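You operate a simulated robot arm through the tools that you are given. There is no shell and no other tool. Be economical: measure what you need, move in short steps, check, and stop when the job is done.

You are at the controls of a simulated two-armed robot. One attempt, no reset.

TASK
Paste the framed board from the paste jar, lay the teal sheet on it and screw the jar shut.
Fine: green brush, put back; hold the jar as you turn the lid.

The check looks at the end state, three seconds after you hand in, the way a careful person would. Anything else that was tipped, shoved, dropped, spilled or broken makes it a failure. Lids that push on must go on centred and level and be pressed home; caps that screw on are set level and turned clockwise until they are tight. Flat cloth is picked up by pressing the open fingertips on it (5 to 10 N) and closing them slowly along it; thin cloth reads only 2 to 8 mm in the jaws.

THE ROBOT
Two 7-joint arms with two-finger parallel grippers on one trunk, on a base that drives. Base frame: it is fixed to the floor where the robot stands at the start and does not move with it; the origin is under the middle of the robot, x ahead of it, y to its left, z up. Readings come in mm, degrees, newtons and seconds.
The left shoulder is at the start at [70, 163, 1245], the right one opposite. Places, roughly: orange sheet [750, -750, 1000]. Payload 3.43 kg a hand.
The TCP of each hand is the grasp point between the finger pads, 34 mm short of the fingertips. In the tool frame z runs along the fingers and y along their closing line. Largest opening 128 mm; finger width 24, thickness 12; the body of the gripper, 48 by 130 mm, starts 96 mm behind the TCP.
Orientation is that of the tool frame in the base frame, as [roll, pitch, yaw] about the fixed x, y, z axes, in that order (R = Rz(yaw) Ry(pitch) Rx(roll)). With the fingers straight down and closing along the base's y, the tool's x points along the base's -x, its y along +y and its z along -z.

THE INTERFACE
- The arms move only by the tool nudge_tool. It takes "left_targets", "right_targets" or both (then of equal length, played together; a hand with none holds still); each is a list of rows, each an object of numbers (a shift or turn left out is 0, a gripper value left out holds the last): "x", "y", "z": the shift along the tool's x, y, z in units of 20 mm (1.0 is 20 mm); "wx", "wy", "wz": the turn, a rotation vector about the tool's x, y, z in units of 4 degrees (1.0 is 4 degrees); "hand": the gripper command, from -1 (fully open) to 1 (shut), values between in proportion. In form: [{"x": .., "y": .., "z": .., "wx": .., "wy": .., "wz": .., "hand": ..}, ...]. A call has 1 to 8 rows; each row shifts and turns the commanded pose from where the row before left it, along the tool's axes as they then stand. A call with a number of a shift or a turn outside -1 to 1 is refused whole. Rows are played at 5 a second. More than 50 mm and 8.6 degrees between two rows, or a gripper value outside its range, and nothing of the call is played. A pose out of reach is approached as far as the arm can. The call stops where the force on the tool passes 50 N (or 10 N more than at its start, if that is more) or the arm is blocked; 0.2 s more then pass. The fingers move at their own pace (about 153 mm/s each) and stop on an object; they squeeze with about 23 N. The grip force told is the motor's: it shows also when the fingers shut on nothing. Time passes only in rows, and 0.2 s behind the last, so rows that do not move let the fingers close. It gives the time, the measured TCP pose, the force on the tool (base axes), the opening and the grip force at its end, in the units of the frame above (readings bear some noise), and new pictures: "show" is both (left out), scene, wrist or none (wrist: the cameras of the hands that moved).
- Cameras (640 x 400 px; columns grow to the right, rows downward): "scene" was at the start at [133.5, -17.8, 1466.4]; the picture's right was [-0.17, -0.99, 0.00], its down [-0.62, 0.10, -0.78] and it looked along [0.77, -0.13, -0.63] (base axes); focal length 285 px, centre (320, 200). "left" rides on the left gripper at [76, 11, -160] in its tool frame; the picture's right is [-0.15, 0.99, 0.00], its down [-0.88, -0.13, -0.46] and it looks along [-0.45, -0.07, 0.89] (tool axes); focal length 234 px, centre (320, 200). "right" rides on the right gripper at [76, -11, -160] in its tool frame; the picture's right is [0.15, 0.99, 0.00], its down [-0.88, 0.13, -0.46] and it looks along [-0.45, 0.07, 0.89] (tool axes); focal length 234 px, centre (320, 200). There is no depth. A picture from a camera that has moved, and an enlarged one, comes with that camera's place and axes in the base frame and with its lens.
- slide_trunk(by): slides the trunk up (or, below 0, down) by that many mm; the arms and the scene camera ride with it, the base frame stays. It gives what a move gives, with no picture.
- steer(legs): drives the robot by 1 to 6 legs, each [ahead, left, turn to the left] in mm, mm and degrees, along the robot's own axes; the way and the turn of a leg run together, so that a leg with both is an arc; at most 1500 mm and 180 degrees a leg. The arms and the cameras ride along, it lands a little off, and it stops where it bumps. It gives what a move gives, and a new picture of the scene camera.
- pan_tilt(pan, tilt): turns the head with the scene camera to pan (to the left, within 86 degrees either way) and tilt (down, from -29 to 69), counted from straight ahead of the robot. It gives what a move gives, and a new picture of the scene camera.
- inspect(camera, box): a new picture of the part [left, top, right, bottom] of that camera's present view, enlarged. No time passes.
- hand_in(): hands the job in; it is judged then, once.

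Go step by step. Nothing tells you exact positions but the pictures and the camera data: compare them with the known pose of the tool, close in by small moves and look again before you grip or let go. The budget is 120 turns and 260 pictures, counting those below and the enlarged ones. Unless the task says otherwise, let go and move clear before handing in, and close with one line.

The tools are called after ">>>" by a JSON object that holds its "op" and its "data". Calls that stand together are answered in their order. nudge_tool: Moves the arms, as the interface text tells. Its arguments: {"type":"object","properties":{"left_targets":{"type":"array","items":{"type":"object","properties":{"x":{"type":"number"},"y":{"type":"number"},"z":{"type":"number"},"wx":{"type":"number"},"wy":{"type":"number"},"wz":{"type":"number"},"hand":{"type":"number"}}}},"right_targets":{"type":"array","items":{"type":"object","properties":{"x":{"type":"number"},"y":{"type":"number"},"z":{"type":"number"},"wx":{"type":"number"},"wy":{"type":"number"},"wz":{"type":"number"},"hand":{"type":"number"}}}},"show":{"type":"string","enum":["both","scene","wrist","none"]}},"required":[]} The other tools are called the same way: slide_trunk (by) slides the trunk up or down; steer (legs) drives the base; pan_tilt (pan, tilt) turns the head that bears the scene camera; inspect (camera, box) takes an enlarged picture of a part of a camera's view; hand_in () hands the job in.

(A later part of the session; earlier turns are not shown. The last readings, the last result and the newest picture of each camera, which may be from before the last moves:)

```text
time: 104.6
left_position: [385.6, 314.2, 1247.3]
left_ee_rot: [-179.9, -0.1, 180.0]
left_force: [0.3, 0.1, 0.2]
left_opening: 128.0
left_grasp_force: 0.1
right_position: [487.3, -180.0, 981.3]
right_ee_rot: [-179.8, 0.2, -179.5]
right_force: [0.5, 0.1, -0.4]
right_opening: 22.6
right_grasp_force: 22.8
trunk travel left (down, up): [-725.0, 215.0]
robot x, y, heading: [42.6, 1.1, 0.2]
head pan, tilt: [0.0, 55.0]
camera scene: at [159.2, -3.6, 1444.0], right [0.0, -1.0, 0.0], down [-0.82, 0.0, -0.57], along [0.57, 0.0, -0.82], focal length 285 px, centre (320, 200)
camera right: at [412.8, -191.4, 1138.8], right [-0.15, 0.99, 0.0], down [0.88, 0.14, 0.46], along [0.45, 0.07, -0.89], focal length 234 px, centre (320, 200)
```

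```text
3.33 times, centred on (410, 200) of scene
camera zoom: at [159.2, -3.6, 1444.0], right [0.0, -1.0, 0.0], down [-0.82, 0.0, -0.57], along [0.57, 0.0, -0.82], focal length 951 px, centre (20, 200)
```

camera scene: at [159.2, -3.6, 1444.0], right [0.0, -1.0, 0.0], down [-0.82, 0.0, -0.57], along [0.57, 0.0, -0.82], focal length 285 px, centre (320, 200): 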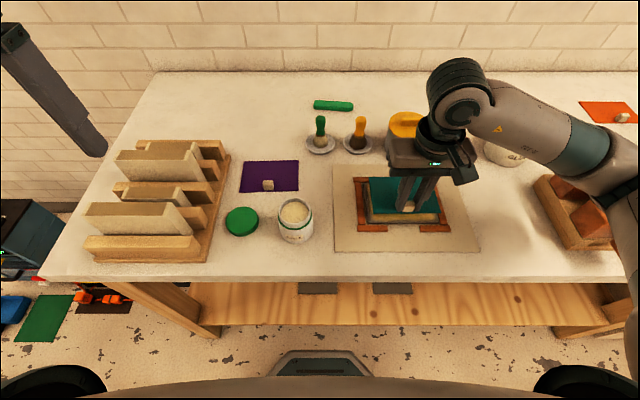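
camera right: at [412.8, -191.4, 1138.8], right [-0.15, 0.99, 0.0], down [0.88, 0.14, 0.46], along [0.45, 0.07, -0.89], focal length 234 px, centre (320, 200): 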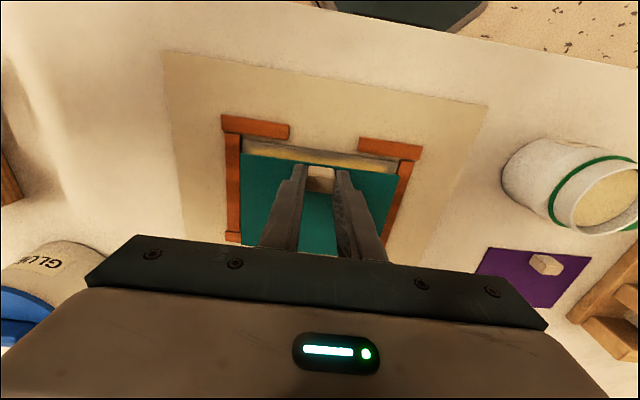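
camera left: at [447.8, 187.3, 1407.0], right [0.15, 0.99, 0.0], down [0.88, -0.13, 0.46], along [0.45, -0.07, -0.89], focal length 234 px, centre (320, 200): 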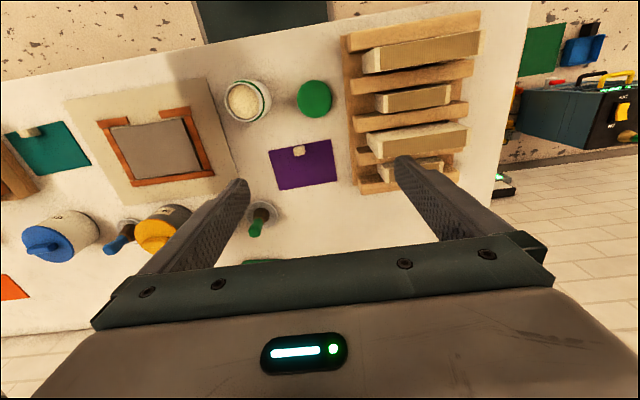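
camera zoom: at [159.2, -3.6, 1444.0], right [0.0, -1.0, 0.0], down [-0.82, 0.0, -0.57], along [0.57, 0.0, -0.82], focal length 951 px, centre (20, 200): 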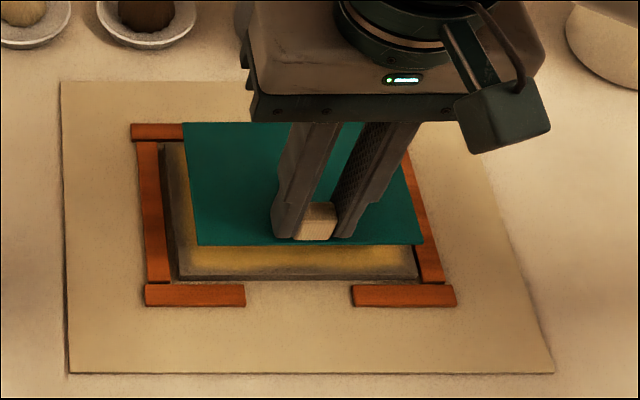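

It's laterally centred; I only need about 5.5 mm forward. I'm shifting and lowering toward the board.

>>> {"op": "nudge_tool", "data": {"right_targets": [{"x": -0.28}, {"z": 0.6}, {"z": 0.6}, {"z": 0.3}, {"z": 0.15}], "show": "none"}}

>>> {"op": "inspect", "data": {"camera": "right", "box": [180, 60, 460, 240]}}

>>> {"op": "inspect", "data": {"camera": "scene", "box": [330, 140, 490, 260]}}

```text
time: 105.8
left_position: [385.1, 314.7, 1248.0]
left_ee_rot: [-179.9, 0.1, 180.0]
left_force: [0.4, 0.0, 0.7]
left_opening: 128.0
left_grasp_force: 0.2
right_position: [493.3, -179.0, 949.3]
right_ee_rot: [-179.7, 0.2, -179.6]
right_force: [0.3, -0.4, 3.2]
right_opening: 22.5
right_grasp_force: 22.6
trunk travel left (down, up): [-725.0, 215.0]
robot x, y, heading: [38.9, -2.6, 0.1]
head pan, tilt: [0.0, 55.0]
```

```text
2.22 times, centred on (320, 150) of right
camera zoom: at [418.6, -190.7, 1106.4], right [-0.15, 0.99, 0.0], down [0.88, 0.14, 0.46], along [0.45, 0.07, -0.89], focal length 520 px, centre (320, 311)
```

zoom: 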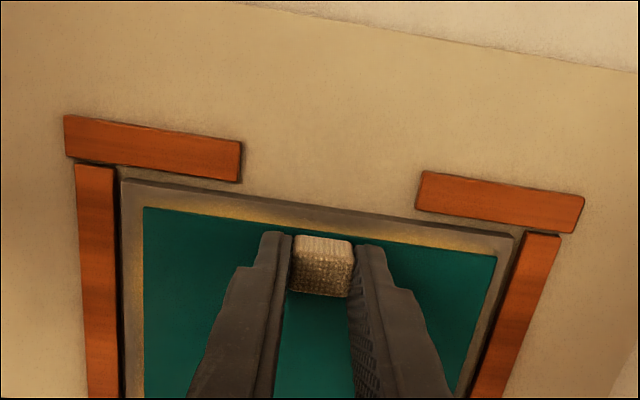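

```text
3.33 times, centred on (410, 200) of scene
camera zoom: at [159.1, -3.4, 1444.1], right [0.0, -1.0, 0.0], down [-0.82, 0.0, -0.57], along [0.57, 0.0, -0.82], focal length 951 px, centre (20, 200)
```

zoom: 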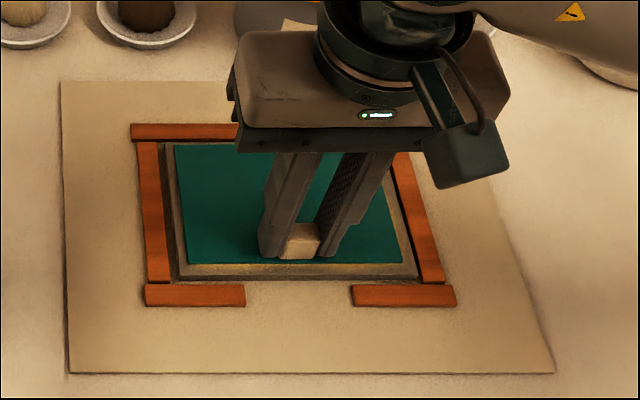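

Nearly centred; the front margin is larger than the back. I'll shift back 3 mm and then press it down.

>>> {"op": "nudge_tool", "data": {"right_targets": [{"z": -0.15}, {"x": 0.14}, {"z": 0.15}, {"z": 0.08}, {"z": 0.08}], "show": "none"}}

```text
time: 107.0
left_position: [383.9, 313.8, 1248.6]
left_ee_rot: [-179.9, 0.1, -180.0]
left_force: [0.0, 1.0, 0.4]
left_opening: 127.8
left_grasp_force: 0.0
right_position: [491.5, -179.4, 948.8]
right_ee_rot: [-179.8, 0.4, -179.7]
right_force: [1.3, -1.8, 30.9]
right_opening: 22.9
right_grasp_force: 22.6
trunk travel left (down, up): [-725.0, 215.0]
robot x, y, heading: [39.2, -0.1, 0.1]
head pan, tilt: [0.0, 55.0]
```

Pressed down with 31 N. I'm releasing and rising.

>>> {"op": "nudge_tool", "data": {"right_targets": [{"z": -0.08}, {"hand": 0.6}, {"hand": 0.3}, {}, {"z": -0.8}, {"z": -1}, {"z": -1}, {"z": -1}]}}

>>> {"op": "inspect", "data": {"camera": "scene", "box": [330, 140, 490, 260]}}

>>> {"op": "inspect", "data": {"camera": "right", "box": [180, 60, 460, 240]}}

```text
time: 108.8
left_position: [387.0, 313.7, 1247.5]
left_ee_rot: [-179.9, 0.0, 180.0]
left_force: [1.4, 0.2, -0.5]
left_opening: 127.9
left_grasp_force: 0.1
right_position: [492.8, -179.6, 1020.5]
right_ee_rot: [-179.8, 0.0, -179.6]
right_force: [-0.3, -1.0, 0.6]
right_opening: 44.7
right_grasp_force: 0.0
trunk travel left (down, up): [-725.0, 215.0]
robot x, y, heading: [39.4, -1.0, 0.0]
head pan, tilt: [0.0, 55.0]
camera scene: at [159.5, -3.0, 1443.9], right [0.0, -1.0, 0.0], down [-0.82, 0.0, -0.57], along [0.57, 0.0, -0.82], focal length 285 px, centre (320, 200)
camera right: at [417.2, -190.9, 1179.3], right [-0.15, 0.99, 0.0], down [0.88, 0.14, 0.46], along [0.45, 0.07, -0.89], focal length 234 px, centre (320, 200)
```

scene: 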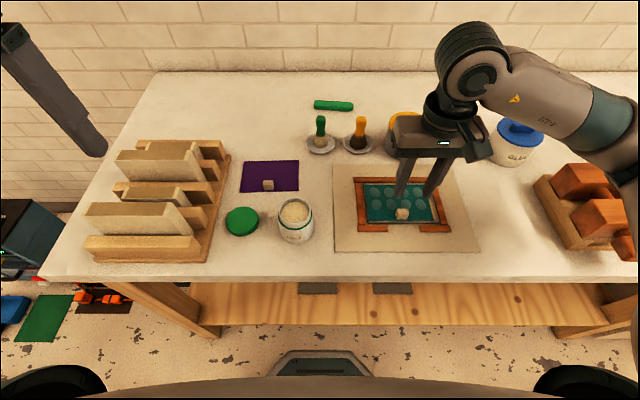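
right: 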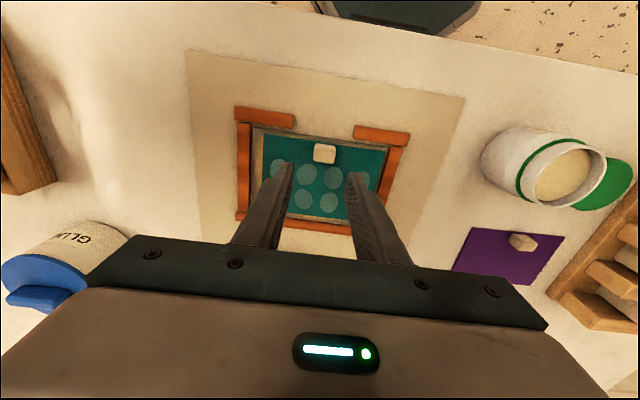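

```text
3.33 times, centred on (410, 200) of scene
camera zoom: at [159.5, -3.0, 1443.9], right [0.0, -1.0, 0.0], down [-0.82, 0.0, -0.57], along [0.57, 0.0, -0.82], focal length 951 px, centre (20, 200)
```

zoom: 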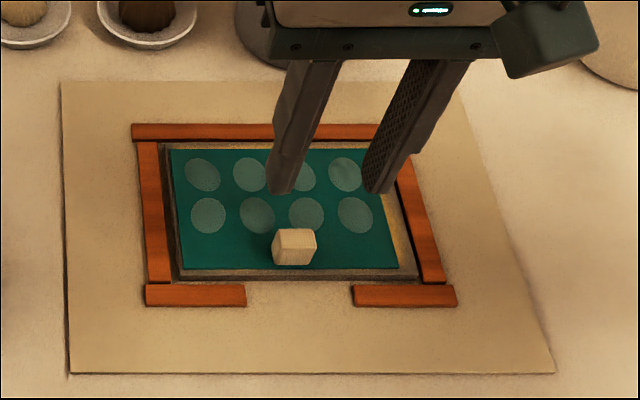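

```text
2.22 times, centred on (320, 150) of right
camera zoom: at [417.2, -190.9, 1179.3], right [-0.15, 0.99, 0.0], down [0.88, 0.14, 0.46], along [0.45, 0.07, -0.89], focal length 520 px, centre (320, 311)
```

zoom: 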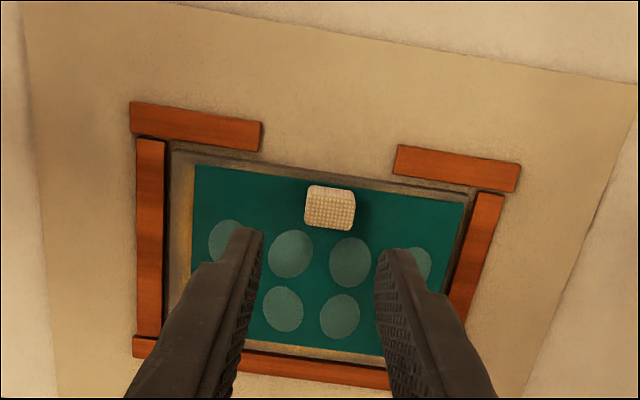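

The sheet lies inside the frame, shifted about 5 mm left, and pale round spots have appeared on it. I'll get a closer look from a better angle.

>>> {"op": "nudge_tool", "data": {"right_targets": [{"z": -1}, {"z": -1, "y": -1}, {"y": -1}, {"y": -1}, {"y": -1}, {"y": -1}, {"y": -1}, {"y": -1}], "show": "none"}}

>>> {"op": "inspect", "data": {"camera": "scene", "box": [345, 165, 465, 240]}}

```text
time: 110.6
left_position: [385.7, 312.9, 1248.5]
left_ee_rot: [179.9, 0.0, 179.9]
left_force: [-0.5, -1.0, -0.5]
left_opening: 128.0
left_grasp_force: 0.0
right_position: [492.6, -320.8, 1064.3]
right_ee_rot: [-179.9, 0.1, -179.6]
right_force: [-0.7, 0.3, -0.6]
right_opening: 45.2
right_grasp_force: 0.0
trunk travel left (down, up): [-725.0, 215.0]
robot x, y, heading: [41.6, -1.5, 0.1]
head pan, tilt: [0.0, 55.0]
```

```text
5.33 times, centred on (405, 202) of scene
camera zoom: at [159.1, -4.4, 1444.0], right [0.0, -1.0, 0.0], down [-0.82, 0.0, -0.57], along [0.57, 0.0, -0.82], focal length 1522 px, centre (-133, 187)
```

zoom: 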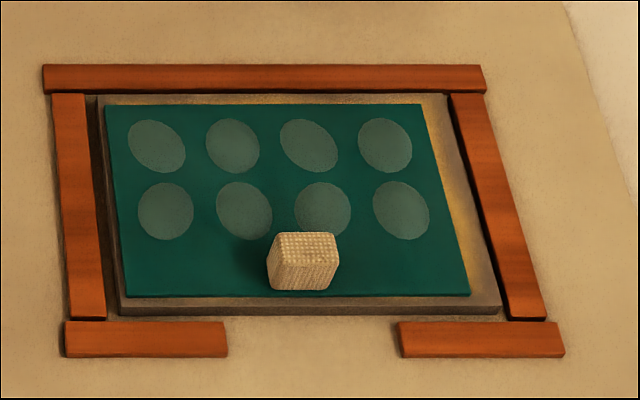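

The spots look like air blisters in a 2×4 grid (x≈521 and 556; y≈-131, -164, -198, -231), with none where I pressed at the tab. I'll press each one down with closed fingertips.

>>> {"op": "nudge_tool", "data": {"right_targets": [{"hand": 1, "x": -0.8, "y": 0.9}, {"x": -0.8, "y": 0.9}, {"x": -0.8, "y": 0.9}, {"x": -0.78, "y": 0.9, "z": 1}, {"y": 0.89, "z": 1}, {"z": 1}, {"z": 1}, {"z": 1}], "show": "none"}}

>>> {"op": "nudge_tool", "data": {"right_targets": [{"z": 0.5}, {"z": 0.25}, {"z": 0.1}]}}

```text
time: 112.4
left_position: [386.5, 313.3, 1248.1]
left_ee_rot: [-179.9, 0.0, -179.9]
left_force: [-0.5, 0.2, 0.2]
left_opening: 128.0
left_grasp_force: 0.1
right_position: [554.6, -230.3, 963.4]
right_ee_rot: [-179.8, 0.1, -179.6]
right_force: [0.2, 0.0, -0.2]
right_opening: 0.1
right_grasp_force: 22.8
trunk travel left (down, up): [-725.0, 215.0]
robot x, y, heading: [36.5, -2.1, 0.2]
head pan, tilt: [0.0, 55.0]
```

```text
time: 113.2
left_position: [384.9, 313.6, 1248.8]
left_ee_rot: [-179.9, 0.0, 180.0]
left_force: [0.2, -0.4, 0.2]
left_opening: 128.1
left_grasp_force: 0.0
right_position: [555.8, -228.8, 948.6]
right_ee_rot: [-179.8, 0.4, -179.7]
right_force: [0.4, -1.9, 16.1]
right_opening: 0.1
right_grasp_force: 23.3
trunk travel left (down, up): [-725.0, 215.0]
robot x, y, heading: [40.1, -1.7, 0.2]
head pan, tilt: [0.0, 55.0]
camera scene: at [158.3, -3.2, 1444.4], right [0.0, -1.0, 0.0], down [-0.82, 0.0, -0.57], along [0.57, 0.0, -0.82], focal length 285 px, centre (320, 200)
camera right: at [479.6, -240.9, 1105.3], right [-0.15, 0.99, 0.0], down [0.88, 0.14, 0.46], along [0.45, 0.07, -0.89], focal length 234 px, centre (320, 200)
```

scene: 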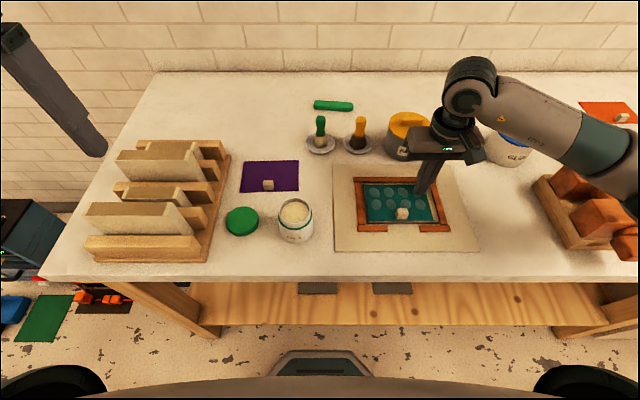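
right: 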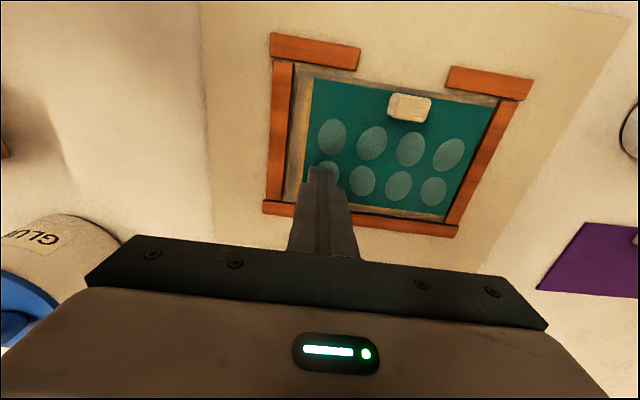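

I'm pressing with 16 N. I'll lift and see whether the blister went.

>>> {"op": "nudge_tool", "data": {"right_targets": [{}, {"z": -0.6}, {"z": -0.6}, {"y": -0.7}, {"y": -0.7}], "show": "none"}}

>>> {"op": "inspect", "data": {"camera": "scene", "box": [345, 165, 465, 240]}}

```text
time: 114.4
left_position: [385.0, 313.5, 1248.1]
left_ee_rot: [180.0, 0.0, -180.0]
left_force: [1.0, 0.2, -0.9]
left_opening: 127.9
left_grasp_force: 0.1
right_position: [556.5, -256.8, 968.2]
right_ee_rot: [-179.8, 0.0, -179.6]
right_force: [0.1, 0.5, -0.1]
right_opening: 0.3
right_grasp_force: 23.3
trunk travel left (down, up): [-725.0, 215.0]
robot x, y, heading: [38.2, 0.1, -0.1]
head pan, tilt: [0.0, 55.0]
```

```text
5.33 times, centred on (405, 202) of scene
camera zoom: at [159.3, -3.9, 1444.0], right [0.0, -1.0, 0.0], down [-0.82, 0.0, -0.57], along [0.57, 0.0, -0.82], focal length 1522 px, centre (-133, 187)
```

zoom: 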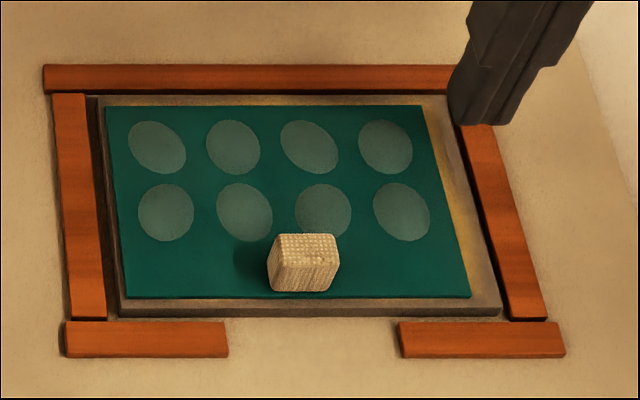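

A plain press changed nothing. I'll try one light smoothing stroke outward to the right over the back two spots; any drag would only recentre the sheet.

>>> {"op": "nudge_tool", "data": {"right_targets": [{"y": 1}, {"y": 1}, {"y": 1}, {"y": 0.3, "z": 0.5}, {"z": 0.4}, {"z": 0.1}], "show": "none"}}

>>> {"op": "nudge_tool", "data": {"right_targets": [{"y": -0.4}, {"y": -0.4}, {"y": -0.4}, {"y": -0.4}, {"y": -0.4}, {"y": -0.4}], "show": "none"}}

>>> {"op": "nudge_tool", "data": {"right_targets": [{"z": -0.6}, {"z": -0.6}, {"y": -0.7}], "show": "none"}}

>>> {"op": "inspect", "data": {"camera": "scene", "box": [345, 165, 465, 240]}}

```text
time: 115.8
left_position: [386.7, 313.5, 1247.3]
left_ee_rot: [-179.9, 0.1, -180.0]
left_force: [-0.4, 0.1, 0.3]
left_opening: 128.0
left_grasp_force: 0.1
right_position: [556.2, -189.2, 950.5]
right_ee_rot: [-179.8, 0.1, -179.7]
right_force: [0.6, 0.1, -0.6]
right_opening: 0.3
right_grasp_force: 23.3
trunk travel left (down, up): [-725.0, 215.0]
robot x, y, heading: [39.2, -0.6, -0.1]
head pan, tilt: [0.0, 55.0]
```

```text
time: 117.2
left_position: [386.2, 312.8, 1248.5]
left_ee_rot: [-180.0, -0.1, -180.0]
left_force: [-0.5, -0.1, -0.1]
left_opening: 128.3
left_grasp_force: 0.0
right_position: [554.2, -239.8, 950.1]
right_ee_rot: [-179.8, 0.1, -179.6]
right_force: [0.7, 0.4, 1.0]
right_opening: 0.0
right_grasp_force: 23.1
trunk travel left (down, up): [-725.0, 215.0]
robot x, y, heading: [38.4, 2.4, 0.2]
head pan, tilt: [0.0, 55.0]
```

```text
time: 118.0
left_position: [385.1, 311.9, 1247.7]
left_ee_rot: [180.0, 0.0, -179.9]
left_force: [-0.1, -0.1, 0.2]
left_opening: 128.0
left_grasp_force: 0.0
right_position: [555.9, -253.8, 973.7]
right_ee_rot: [-180.0, -0.1, -179.7]
right_force: [0.0, -0.7, 0.2]
right_opening: 0.2
right_grasp_force: 23.2
trunk travel left (down, up): [-725.0, 215.0]
robot x, y, heading: [34.0, -1.8, 0.2]
head pan, tilt: [0.0, 55.0]
```

```text
5.33 times, centred on (405, 202) of scene
camera zoom: at [159.4, -4.5, 1444.0], right [0.0, -1.0, 0.0], down [-0.82, 0.0, -0.57], along [0.57, 0.0, -0.82], focal length 1522 px, centre (-133, 187)
```

zoom: 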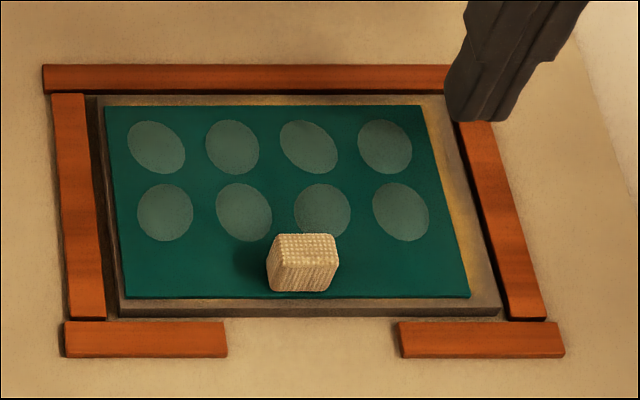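

That stroke had no real contact. I'll try once more, 2 mm lower.

>>> {"op": "nudge_tool", "data": {"right_targets": [{"y": 1}, {"y": 1}, {"y": 1}, {"y": 0.3, "z": 0.6}, {"z": 0.6}, {"z": 0.12}], "show": "none"}}

>>> {"op": "nudge_tool", "data": {"right_targets": [{"y": -0.4}, {"y": -0.4}, {"y": -0.4}, {"y": -0.4}, {"y": -0.4}, {"y": -0.4}], "show": "none"}}

>>> {"op": "nudge_tool", "data": {"right_targets": [{"z": -0.6}, {"z": -0.6}, {"y": -0.7}], "show": "none"}}

>>> {"op": "inspect", "data": {"camera": "scene", "box": [345, 165, 465, 240]}}

```text
time: 119.4
left_position: [384.8, 314.0, 1247.4]
left_ee_rot: [-180.0, 0.0, 180.0]
left_force: [0.1, 0.7, 0.2]
left_opening: 127.9
left_grasp_force: 0.0
right_position: [554.2, -188.6, 948.7]
right_ee_rot: [-179.9, 0.1, -179.7]
right_force: [-2.4, -2.5, 8.8]
right_opening: 0.0
right_grasp_force: 23.0
trunk travel left (down, up): [-725.0, 215.0]
robot x, y, heading: [37.3, 2.2, 0.1]
head pan, tilt: [0.0, 55.0]
```

```text
time: 120.8
left_position: [385.7, 314.1, 1249.0]
left_ee_rot: [-179.9, 0.0, 179.9]
left_force: [-0.5, -0.5, -1.8]
left_opening: 128.0
left_grasp_force: 0.1
right_position: [555.2, -235.0, 947.7]
right_ee_rot: [-179.7, 0.2, -179.7]
right_force: [-0.7, 5.5, 10.3]
right_opening: 0.0
right_grasp_force: 23.0
trunk travel left (down, up): [-725.0, 215.0]
robot x, y, heading: [36.2, 0.9, 0.1]
head pan, tilt: [0.0, 55.0]
```

```text
time: 121.6
left_position: [385.4, 312.5, 1248.7]
left_ee_rot: [180.0, 0.0, 180.0]
left_force: [0.5, -0.9, 0.5]
left_opening: 128.1
left_grasp_force: 0.0
right_position: [555.3, -250.4, 972.6]
right_ee_rot: [-179.9, 0.0, -179.7]
right_force: [-0.2, -0.8, 0.2]
right_opening: 0.0
right_grasp_force: 23.3
trunk travel left (down, up): [-725.0, 215.0]
robot x, y, heading: [37.0, 1.7, 0.1]
head pan, tilt: [0.0, 55.0]
```

```text
5.33 times, centred on (405, 202) of scene
camera zoom: at [159.5, -4.9, 1443.9], right [0.0, -1.0, 0.0], down [-0.82, 0.0, -0.57], along [0.57, 0.0, -0.82], focal length 1522 px, centre (-133, 187)
```

zoom: 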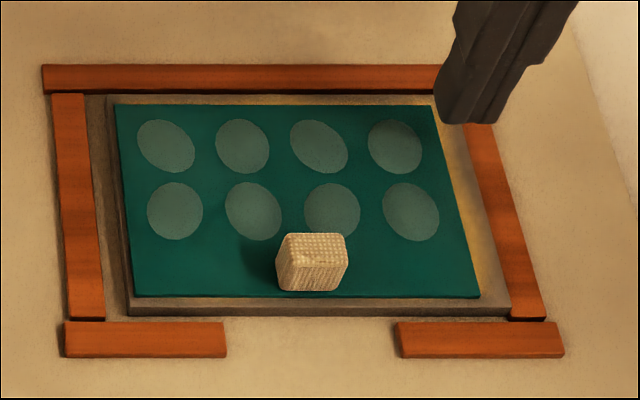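

The board and sheet slid together about 4 mm inside the frame, so the sheet is bonded and the spots are just its mark. It now sits well, so I'm leaving it. Next, I'll raise and turn the right hand to hold the jar from the side while the left hand heads for the lid.

>>> {"op": "nudge_tool", "data": {"right_targets": [{"z": -0.7, "wz": 1, "hand": -0.4}, {"z": -0.7, "wz": 1}, {"z": -0.7, "wz": 1}, {"z": -0.7, "wz": 1}, {"z": -0.7, "wz": 1}, {"z": -0.7, "wz": 1}, {"z": -0.7, "wz": 1}, {"z": -0.7, "wz": 1}], "left_targets": [{"x": -0.58, "y": -0.9, "z": 0.7}, {"x": -0.58, "y": -0.9, "z": 0.7}, {"x": -0.58, "y": -0.9, "z": 0.7}, {"x": -0.58, "y": -0.9, "z": 0.7}, {"x": -0.58, "y": -0.9, "z": 0.7}, {"x": -0.58, "y": -0.9, "z": 0.7}, {"x": -0.58, "y": -0.9, "z": 0.7}, {"x": -0.58, "y": -0.9, "z": 0.7}], "show": "none"}}

>>> {"op": "nudge_tool", "data": {"right_targets": [{"wz": 1}, {"wz": 1}, {"wz": 1}, {"wz": 1}, {"wz": 1}, {"wz": 1}, {"wz": 1}, {"wz": 1}], "left_targets": [{"z": 0.5}, {}, {}, {}, {}, {}, {}, {}]}}

>>> {"op": "inspect", "data": {"camera": "left", "box": [220, 60, 420, 200]}}

```text
time: 123.4
left_position: [479.1, 170.1, 1135.7]
left_ee_rot: [180.0, 0.0, 180.0]
left_force: [0.5, -0.5, -1.4]
left_opening: 128.2
left_grasp_force: 0.0
right_position: [556.5, -249.1, 1083.9]
right_ee_rot: [-179.8, 0.1, 148.3]
right_force: [-0.4, -0.9, -0.1]
right_opening: 89.5
right_grasp_force: 0.1
trunk travel left (down, up): [-725.0, 215.0]
robot x, y, heading: [42.9, -3.9, 0.1]
head pan, tilt: [0.0, 55.0]
```

```text
time: 125.2
left_position: [477.2, 170.4, 1126.0]
left_ee_rot: [-179.9, 0.1, -180.0]
left_force: [0.7, 0.5, 0.1]
left_opening: 128.1
left_grasp_force: 0.0
right_position: [555.3, -248.8, 1085.3]
right_ee_rot: [180.0, 0.3, 116.3]
right_force: [0.1, -0.2, -0.3]
right_opening: 89.6
right_grasp_force: 0.1
trunk travel left (down, up): [-725.0, 215.0]
robot x, y, heading: [39.3, 2.7, 0.2]
head pan, tilt: [0.0, 55.0]
camera scene: at [159.7, -3.5, 1444.0], right [0.0, -1.0, 0.0], down [-0.82, 0.0, -0.57], along [0.57, 0.0, -0.82], focal length 285 px, centre (320, 200)
camera right: at [512.2, -185.9, 1241.5], right [0.82, 0.57, 0.0], down [0.51, -0.73, 0.46], along [0.26, -0.38, -0.89], focal length 234 px, centre (320, 200)
camera left: at [402.7, 182.8, 1284.8], right [0.15, 0.99, 0.0], down [0.88, -0.13, 0.46], along [0.45, -0.07, -0.89], focal length 234 px, centre (320, 200)
```

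scene: 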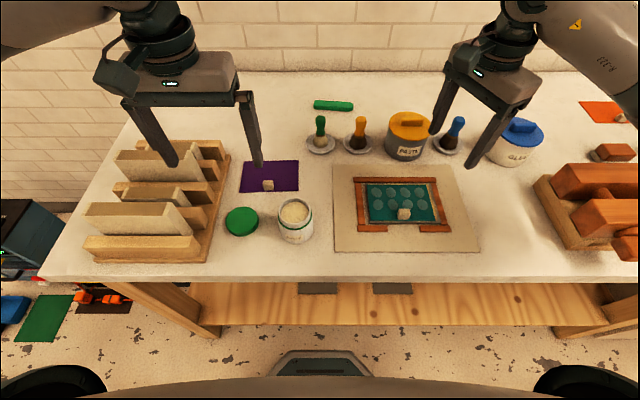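
right: 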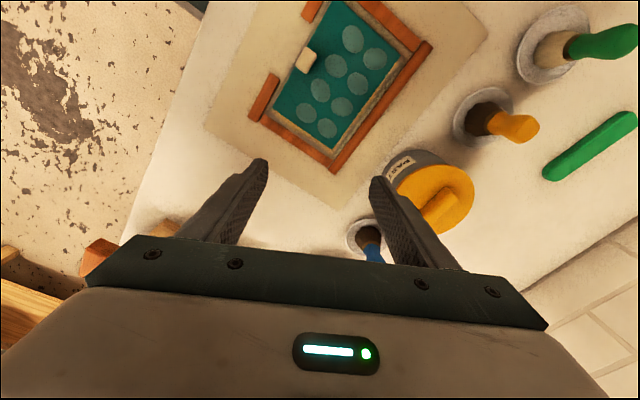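
left: 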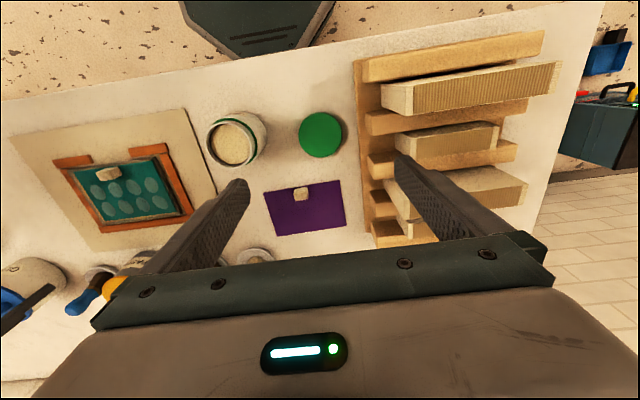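

```text
2.86 times, centred on (320, 130) of left
camera zoom: at [402.7, 182.8, 1284.8], right [0.15, 0.99, 0.0], down [0.88, -0.13, 0.46], along [0.45, -0.07, -0.89], focal length 669 px, centre (320, 400)
```

zoom: 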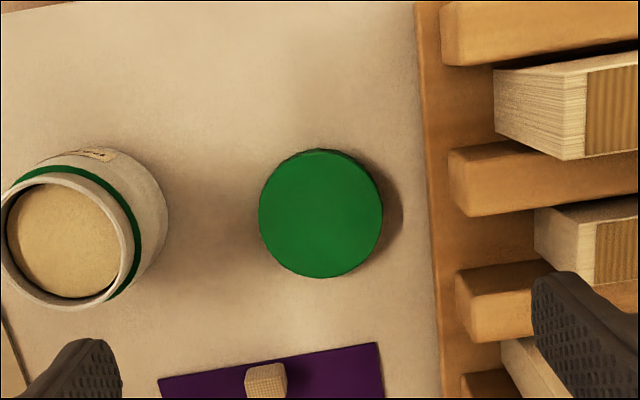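

The lid is at (477, 171), right under the left hand. The wooden rack is close beside it, so I'll turn the left gripper to close along x, which also gives screwing range. Meanwhile the right hand finishes its yaw and starts tilting.

>>> {"op": "nudge_tool", "data": {"right_targets": [{"wz": 1}, {"wz": 1}, {"wz": 1}, {"wz": 1}, {"wz": 1}, {"wz": 1}, {"wz": 0.6}, {"wy": 1}], "left_targets": [{"wz": -1}, {"wz": -1}, {"wz": -1}, {"wz": -1}, {"wz": -1}, {"wz": -1}, {"wz": -1}, {"wz": -1}], "show": "none"}}

>>> {"op": "nudge_tool", "data": {"right_targets": [{"wy": 1}, {"wy": 1}, {"wy": 1}, {"wy": 1}, {"wy": 1}, {"wy": 1}, {"wy": 1}, {"wy": 1}], "left_targets": [{"wz": -1}, {"wz": -1}, {"wz": -1}, {"wz": -1}, {"wz": -1}, {"wz": -1}, {"wz": -1}, {"wz": -1}]}}

```text
time: 127.0
left_position: [478.2, 168.0, 1125.9]
left_ee_rot: [180.0, 0.1, -147.9]
left_force: [0.2, 0.1, 0.7]
left_opening: 128.1
left_grasp_force: 0.0
right_position: [555.6, -249.1, 1082.9]
right_ee_rot: [180.0, -3.9, 89.9]
right_force: [-0.2, -0.1, 1.2]
right_opening: 89.4
right_grasp_force: 0.0
trunk travel left (down, up): [-725.0, 215.0]
robot x, y, heading: [37.7, 4.3, -0.1]
head pan, tilt: [0.0, 55.0]
```

```text
time: 128.8
left_position: [478.4, 169.5, 1125.4]
left_ee_rot: [180.0, -0.1, -116.0]
left_force: [0.6, -0.1, 0.3]
left_opening: 128.1
left_grasp_force: 0.0
right_position: [555.5, -249.1, 1082.8]
right_ee_rot: [179.9, -35.9, 90.0]
right_force: [-0.5, 0.8, -0.1]
right_opening: 89.7
right_grasp_force: 0.0
trunk travel left (down, up): [-725.0, 215.0]
robot x, y, heading: [39.3, 0.9, -0.0]
head pan, tilt: [0.0, 55.0]
camera scene: at [159.6, -4.0, 1444.0], right [0.0, -1.0, 0.0], down [-0.82, 0.0, -0.57], along [0.57, 0.0, -0.82], focal length 285 px, centre (320, 200)
camera right: at [544.7, -281.7, 1255.4], right [0.99, 0.12, 0.09], down [0.13, -0.98, -0.15], along [0.07, 0.16, -0.99], focal length 234 px, centre (320, 200)
camera left: at [435.4, 107.4, 1284.9], right [-0.83, 0.56, 0.0], down [0.5, 0.73, 0.45], along [0.26, 0.38, -0.89], focal length 234 px, centre (320, 200)
```

scene: 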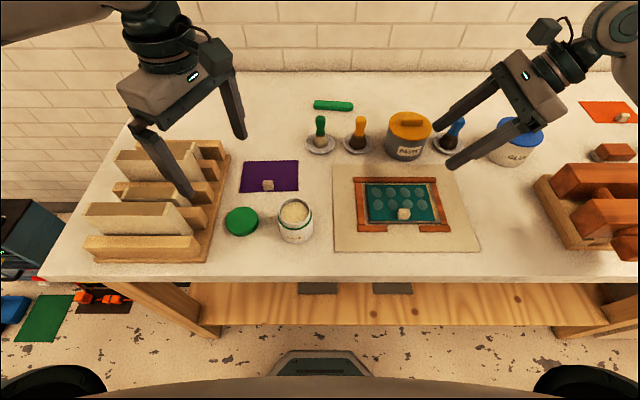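
right: 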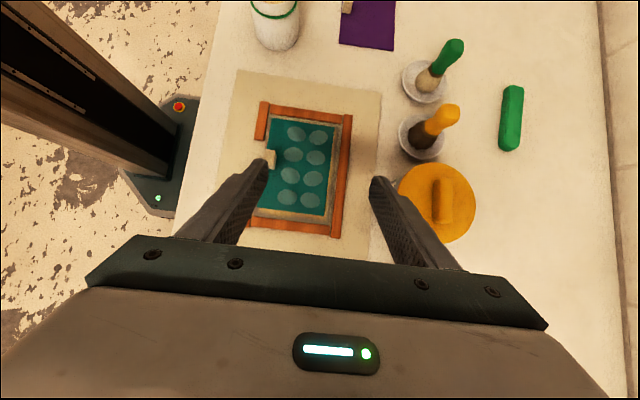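
left: 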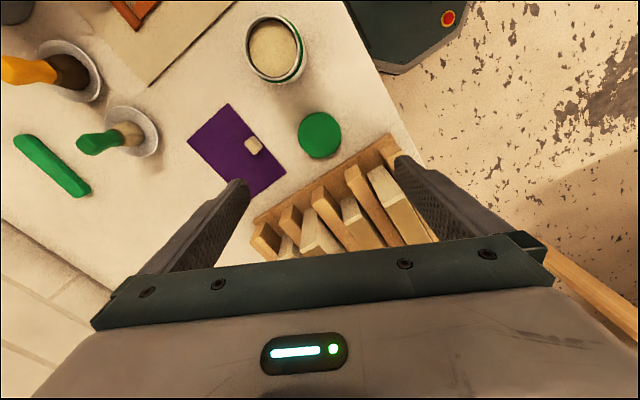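

Both wrists turn freely. I'm finishing the rotations.

>>> {"op": "nudge_tool", "data": {"right_targets": [{"wy": 1}, {"wy": 1}, {"wy": 1}, {"wy": 1}, {"wy": 1}, {"wy": 1}, {"wy": 1}, {"wy": 1}], "left_targets": [{"wz": -1, "hand": -0.5}, {"wz": -1}, {"wz": -1}, {"wz": -1}, {"wz": -1}, {"wz": -1}, {"z": 1}, {"z": 1}]}}

>>> {"op": "inspect", "data": {"camera": "left", "box": [200, 60, 440, 220]}}

```text
time: 130.6
left_position: [478.3, 169.4, 1085.2]
left_ee_rot: [180.0, -0.1, -91.9]
left_force: [0.2, 0.5, 0.3]
left_opening: 96.1
left_grasp_force: 0.0
right_position: [556.8, -249.6, 1084.0]
right_ee_rot: [179.7, -67.9, 90.2]
right_force: [0.5, -0.2, -0.2]
right_opening: 89.8
right_grasp_force: 0.0
trunk travel left (down, up): [-725.0, 215.0]
robot x, y, heading: [38.2, 0.0, 0.2]
head pan, tilt: [0.0, 55.0]
camera scene: at [159.9, -4.0, 1444.0], right [0.0, -1.0, 0.0], down [-0.82, 0.0, -0.57], along [0.57, 0.0, -0.82], focal length 285 px, centre (320, 200)
camera right: at [545.5, -368.6, 1212.2], right [0.99, 0.05, 0.14], down [0.13, -0.75, -0.64], along [0.07, 0.66, -0.75], focal length 234 px, centre (320, 200)
camera left: at [464.6, 95.3, 1244.1], right [-0.98, 0.18, 0.0], down [0.16, 0.88, 0.45], along [0.08, 0.45, -0.89], focal length 234 px, centre (320, 200)
```

scene: 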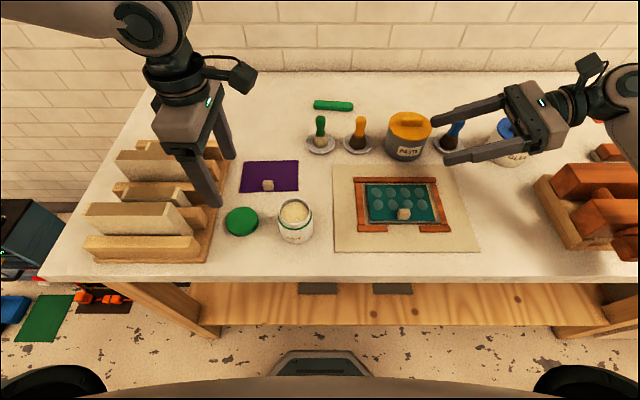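
right: 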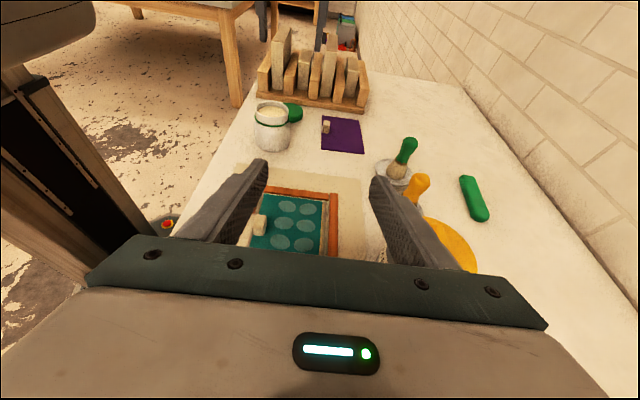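
left: 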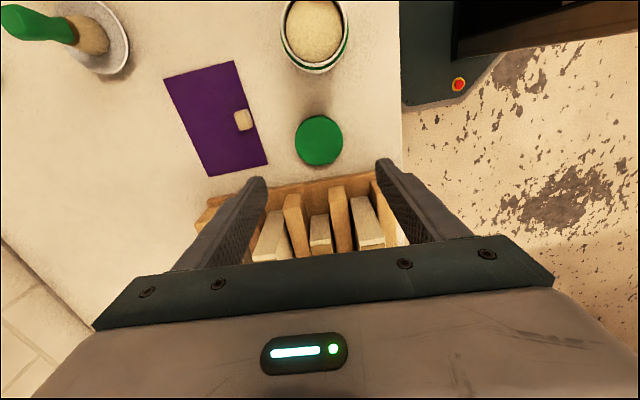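

```text
2.50 times, centred on (320, 140) of left
camera zoom: at [464.6, 95.3, 1244.1], right [-0.98, 0.18, 0.0], down [0.16, 0.88, 0.45], along [0.08, 0.45, -0.89], focal length 585 px, centre (320, 350)
```

zoom: 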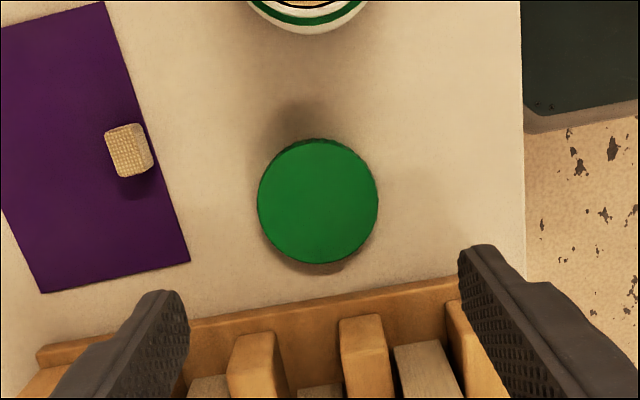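

The lid is exactly under the left TCP. I'll lower the left hand around it while the right hand comes toward the jar.

>>> {"op": "nudge_tool", "data": {"right_targets": [{"x": -0.13, "y": -0.6, "z": 0.95}, {"x": -0.13, "y": -0.6, "z": 0.95}, {"x": -0.13, "y": -0.6, "z": 0.95}, {"x": -0.13, "y": -0.6, "z": 0.95}, {"x": -0.13, "y": -0.6, "z": 0.95}, {"x": -0.13, "y": -0.6, "z": 0.95}, {"x": -0.13, "y": -0.6, "z": 0.95}, {"x": -0.13, "y": -0.6, "z": 0.95}], "left_targets": [{"z": 0.95}, {"z": 0.95}, {"z": 0.95}, {"z": 0.95}, {"z": 0.95}, {"z": 0.95}, {"z": 0.95}, {"z": 0.6}]}}

>>> {"op": "inspect", "data": {"camera": "right", "box": [200, 40, 440, 240]}}

```text
time: 132.4
left_position: [504.2, 176.9, 956.6]
left_ee_rot: [179.6, -0.1, -92.2]
left_force: [-0.3, 0.6, -0.8]
left_opening: 96.1
left_grasp_force: 0.0
left hand out of reach, approached as far as the arm can: row 5, 6, 7, 8
right_position: [460.6, -115.3, 1006.8]
right_ee_rot: [180.0, -67.7, 89.9]
right_force: [0.7, -0.2, -0.5]
right_opening: 89.9
right_grasp_force: 0.1
trunk travel left (down, up): [-725.0, 215.0]
robot x, y, heading: [34.3, 2.6, 0.3]
head pan, tilt: [0.0, 55.0]
camera scene: at [160.1, -2.5, 1444.0], right [0.0, -1.0, 0.0], down [-0.82, 0.0, -0.57], along [0.57, 0.0, -0.82], focal length 285 px, centre (320, 200)
camera right: at [450.2, -235.0, 1135.3], right [0.99, 0.05, 0.14], down [0.13, -0.76, -0.64], along [0.07, 0.65, -0.75], focal length 234 px, centre (320, 200)
camera left: at [491.1, 104.6, 1115.2], right [-0.98, 0.18, 0.01], down [0.17, 0.88, 0.45], along [0.08, 0.45, -0.89], focal length 234 px, centre (320, 200)
```

scene: 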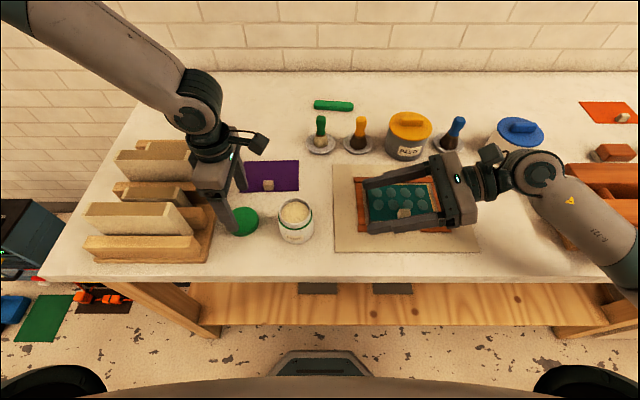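
right: 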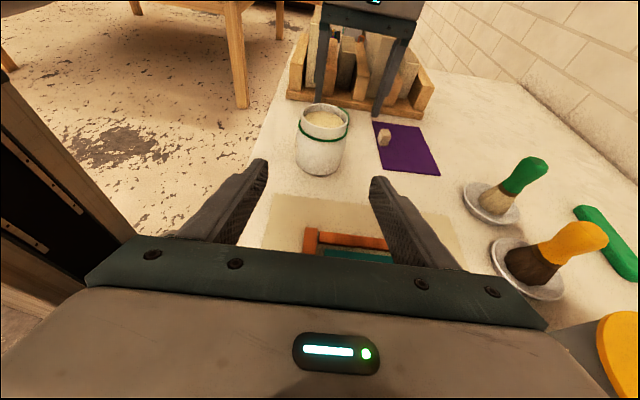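
left: 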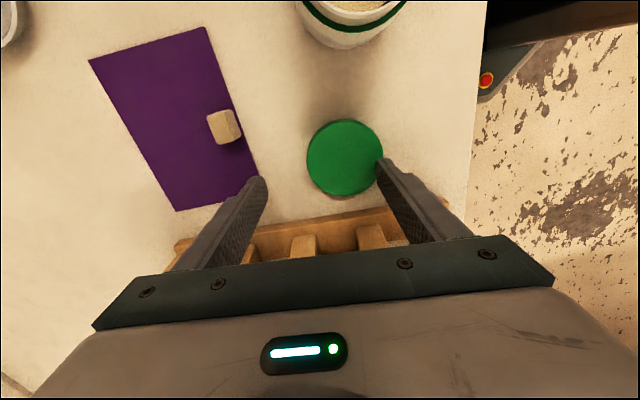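

```text
2.00 times, centred on (320, 140) of right
camera zoom: at [450.2, -235.0, 1135.3], right [0.99, 0.05, 0.14], down [0.13, -0.76, -0.64], along [0.07, 0.65, -0.75], focal length 468 px, centre (320, 320)
```

zoom: 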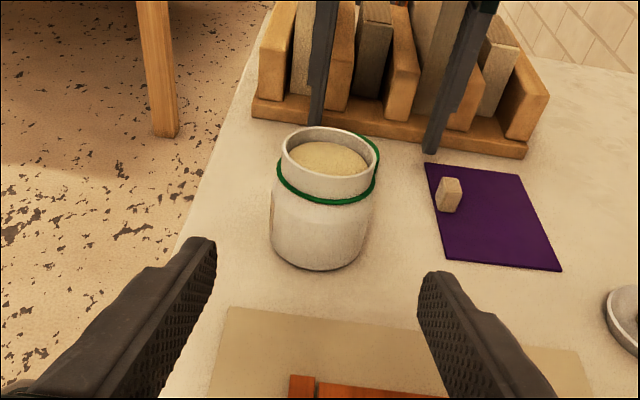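

The left arm drifted outward at its inner reach limit (no contact). I'll lift it, back the robot off 70 mm, and re-approach.

>>> {"op": "nudge_tool", "data": {"left_targets": [{"z": -1}, {"z": -1}, {"z": -1}, {"z": -1}, {"z": -1}, {"z": -1}], "show": "none"}}

>>> {"op": "steer", "data": {"legs": [[-75, 0, 0]]}}

```text
time: 133.8
left_position: [505.2, 177.5, 1079.9]
left_ee_rot: [-180.0, -0.1, -92.0]
left_force: [0.2, -0.8, -0.4]
left_opening: 95.9
left_grasp_force: 0.1
right_position: [460.6, -116.3, 1007.4]
right_ee_rot: [179.8, -67.7, 90.2]
right_force: [0.1, -0.2, -0.1]
right_opening: 89.6
right_grasp_force: 0.2
trunk travel left (down, up): [-725.0, 215.0]
robot x, y, heading: [35.5, -0.3, 0.1]
head pan, tilt: [0.0, 55.0]
```

```text
time: 134.8
left_position: [433.1, 177.2, 1078.9]
left_ee_rot: [179.9, 0.0, -92.1]
left_force: [0.5, 0.4, 0.6]
left_opening: 96.1
left_grasp_force: 0.0
right_position: [387.2, -116.8, 1007.7]
right_ee_rot: [179.9, -67.8, 90.0]
right_force: [-0.2, -0.7, 0.0]
right_opening: 89.6
right_grasp_force: 0.0
trunk travel left (down, up): [-725.0, 215.0]
robot x, y, heading: [-35.5, 0.4, 0.1]
head pan, tilt: [0.0, 55.0]
camera scene: at [86.4, -3.7, 1443.9], right [0.0, -1.0, 0.0], down [-0.82, 0.0, -0.57], along [0.57, 0.0, -0.82], focal length 285 px, centre (320, 200)
```

scene: 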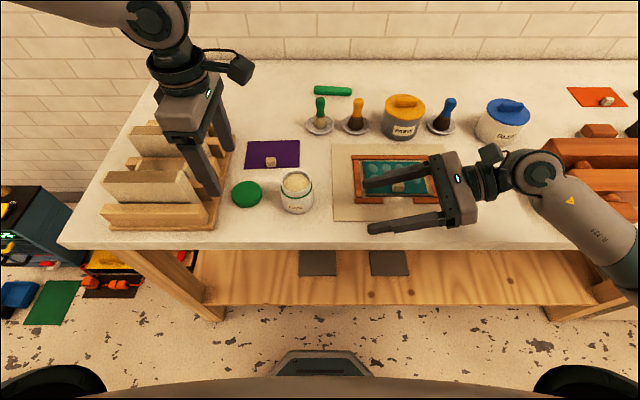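

>>> {"op": "nudge_tool", "data": {"left_targets": [{"y": -0.76, "x": 0.13}, {"y": -0.76, "x": 0.13}, {"y": -0.76, "x": 0.1}, {"z": 1}, {"z": 1}, {"z": 1}, {"z": 1}, {"z": 1}], "right_targets": [{"y": 0.6}, {"y": 0.6}, {"y": 0.6}, {"y": 0.6}, {"y": 0.6}, {"y": 0.6}, {}, {}]}}

>>> {"op": "inspect", "data": {"camera": "left", "box": [220, 80, 420, 220]}}

```text
time: 136.7
left_position: [476.8, 169.6, 979.0]
left_ee_rot: [179.9, -0.1, -92.0]
left_force: [0.1, 1.0, 0.4]
left_opening: 96.0
left_grasp_force: 0.1
right_position: [459.4, -115.9, 1006.6]
right_ee_rot: [179.9, -67.9, 90.0]
right_force: [0.6, -0.8, -0.3]
right_opening: 90.1
right_grasp_force: 0.0
trunk travel left (down, up): [-725.0, 215.0]
robot x, y, heading: [-37.8, -4.1, -0.1]
head pan, tilt: [0.0, 55.0]
camera scene: at [86.5, -3.2, 1444.0], right [0.0, -1.0, 0.0], down [-0.82, 0.0, -0.57], along [0.57, 0.0, -0.82], focal length 285 px, centre (320, 200)
camera right: at [448.2, -235.5, 1135.0], right [0.99, 0.05, 0.14], down [0.13, -0.75, -0.64], along [0.07, 0.65, -0.75], focal length 234 px, centre (320, 200)
camera left: at [462.0, 95.6, 1137.9], right [-0.98, 0.18, 0.0], down [0.16, 0.88, 0.45], along [0.08, 0.45, -0.89], focal length 234 px, centre (320, 200)
```

scene: 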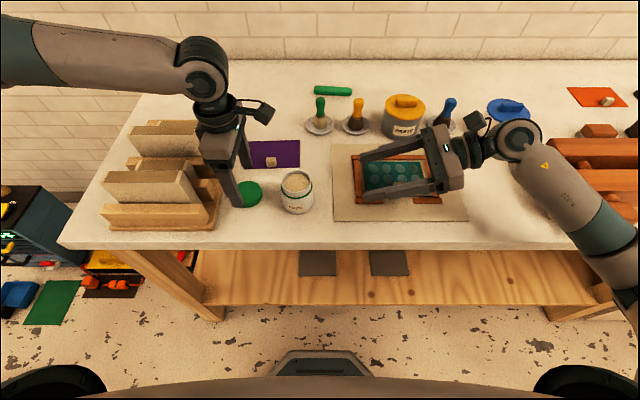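
right: 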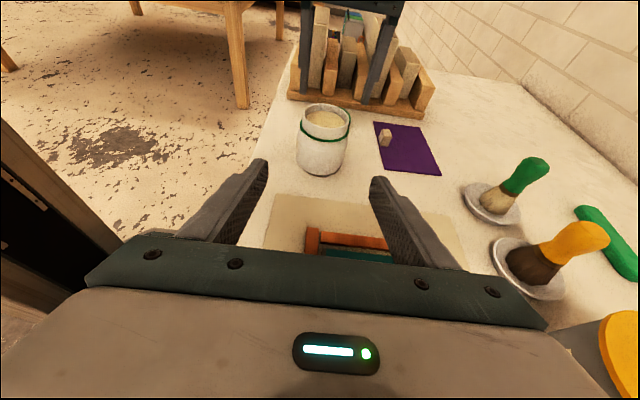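
left: 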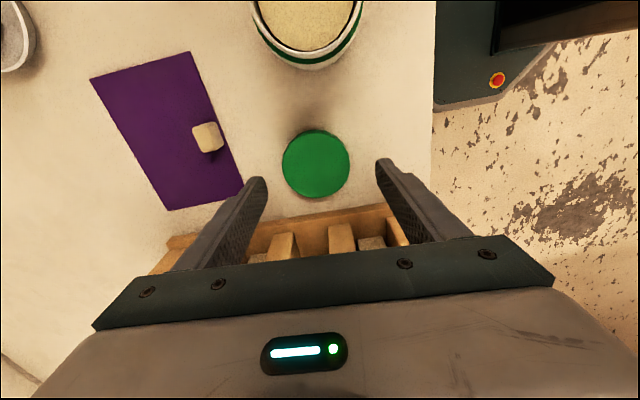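

```text
2.86 times, centred on (320, 150) of left
camera zoom: at [462.0, 95.6, 1137.9], right [-0.98, 0.18, 0.0], down [0.16, 0.88, 0.45], along [0.08, 0.45, -0.89], focal length 669 px, centre (320, 343)
```

zoom: 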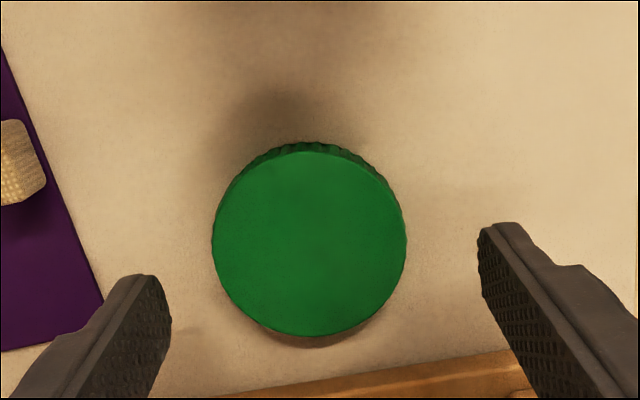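

The lid is centred. I'm narrowing the opening and descending around it.

>>> {"op": "nudge_tool", "data": {"left_targets": [{"y": -0.1, "hand": -0.32}, {"z": 0.6}, {"z": 0.6}, {"z": 0.5}, {"z": 0.25}], "show": "wrist"}}

```text
time: 137.8
left_position: [478.6, 168.3, 940.4]
left_ee_rot: [179.9, -0.1, -92.1]
left_force: [-0.5, -1.0, 0.5]
left_opening: 84.2
left_grasp_force: 0.0
right_position: [458.9, -114.9, 1007.0]
right_ee_rot: [179.9, -67.8, 89.9]
right_force: [0.7, -0.2, -0.8]
right_opening: 89.9
right_grasp_force: 0.1
trunk travel left (down, up): [-725.0, 215.0]
robot x, y, heading: [-32.9, -1.7, 0.1]
head pan, tilt: [0.0, 55.0]
camera left: at [464.9, 94.8, 1098.8], right [-0.98, 0.18, 0.0], down [0.16, 0.88, 0.45], along [0.08, 0.45, -0.89], focal length 234 px, centre (320, 200)
```

left: 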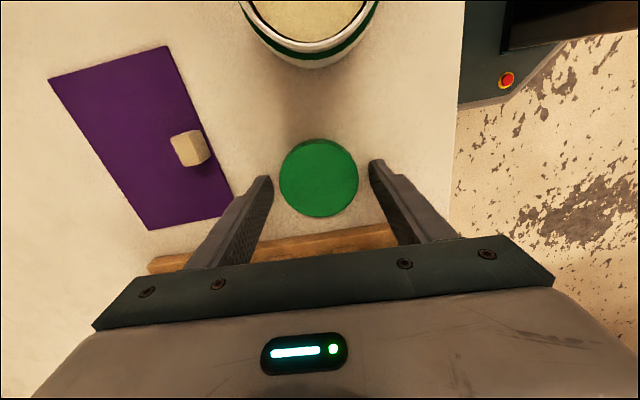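

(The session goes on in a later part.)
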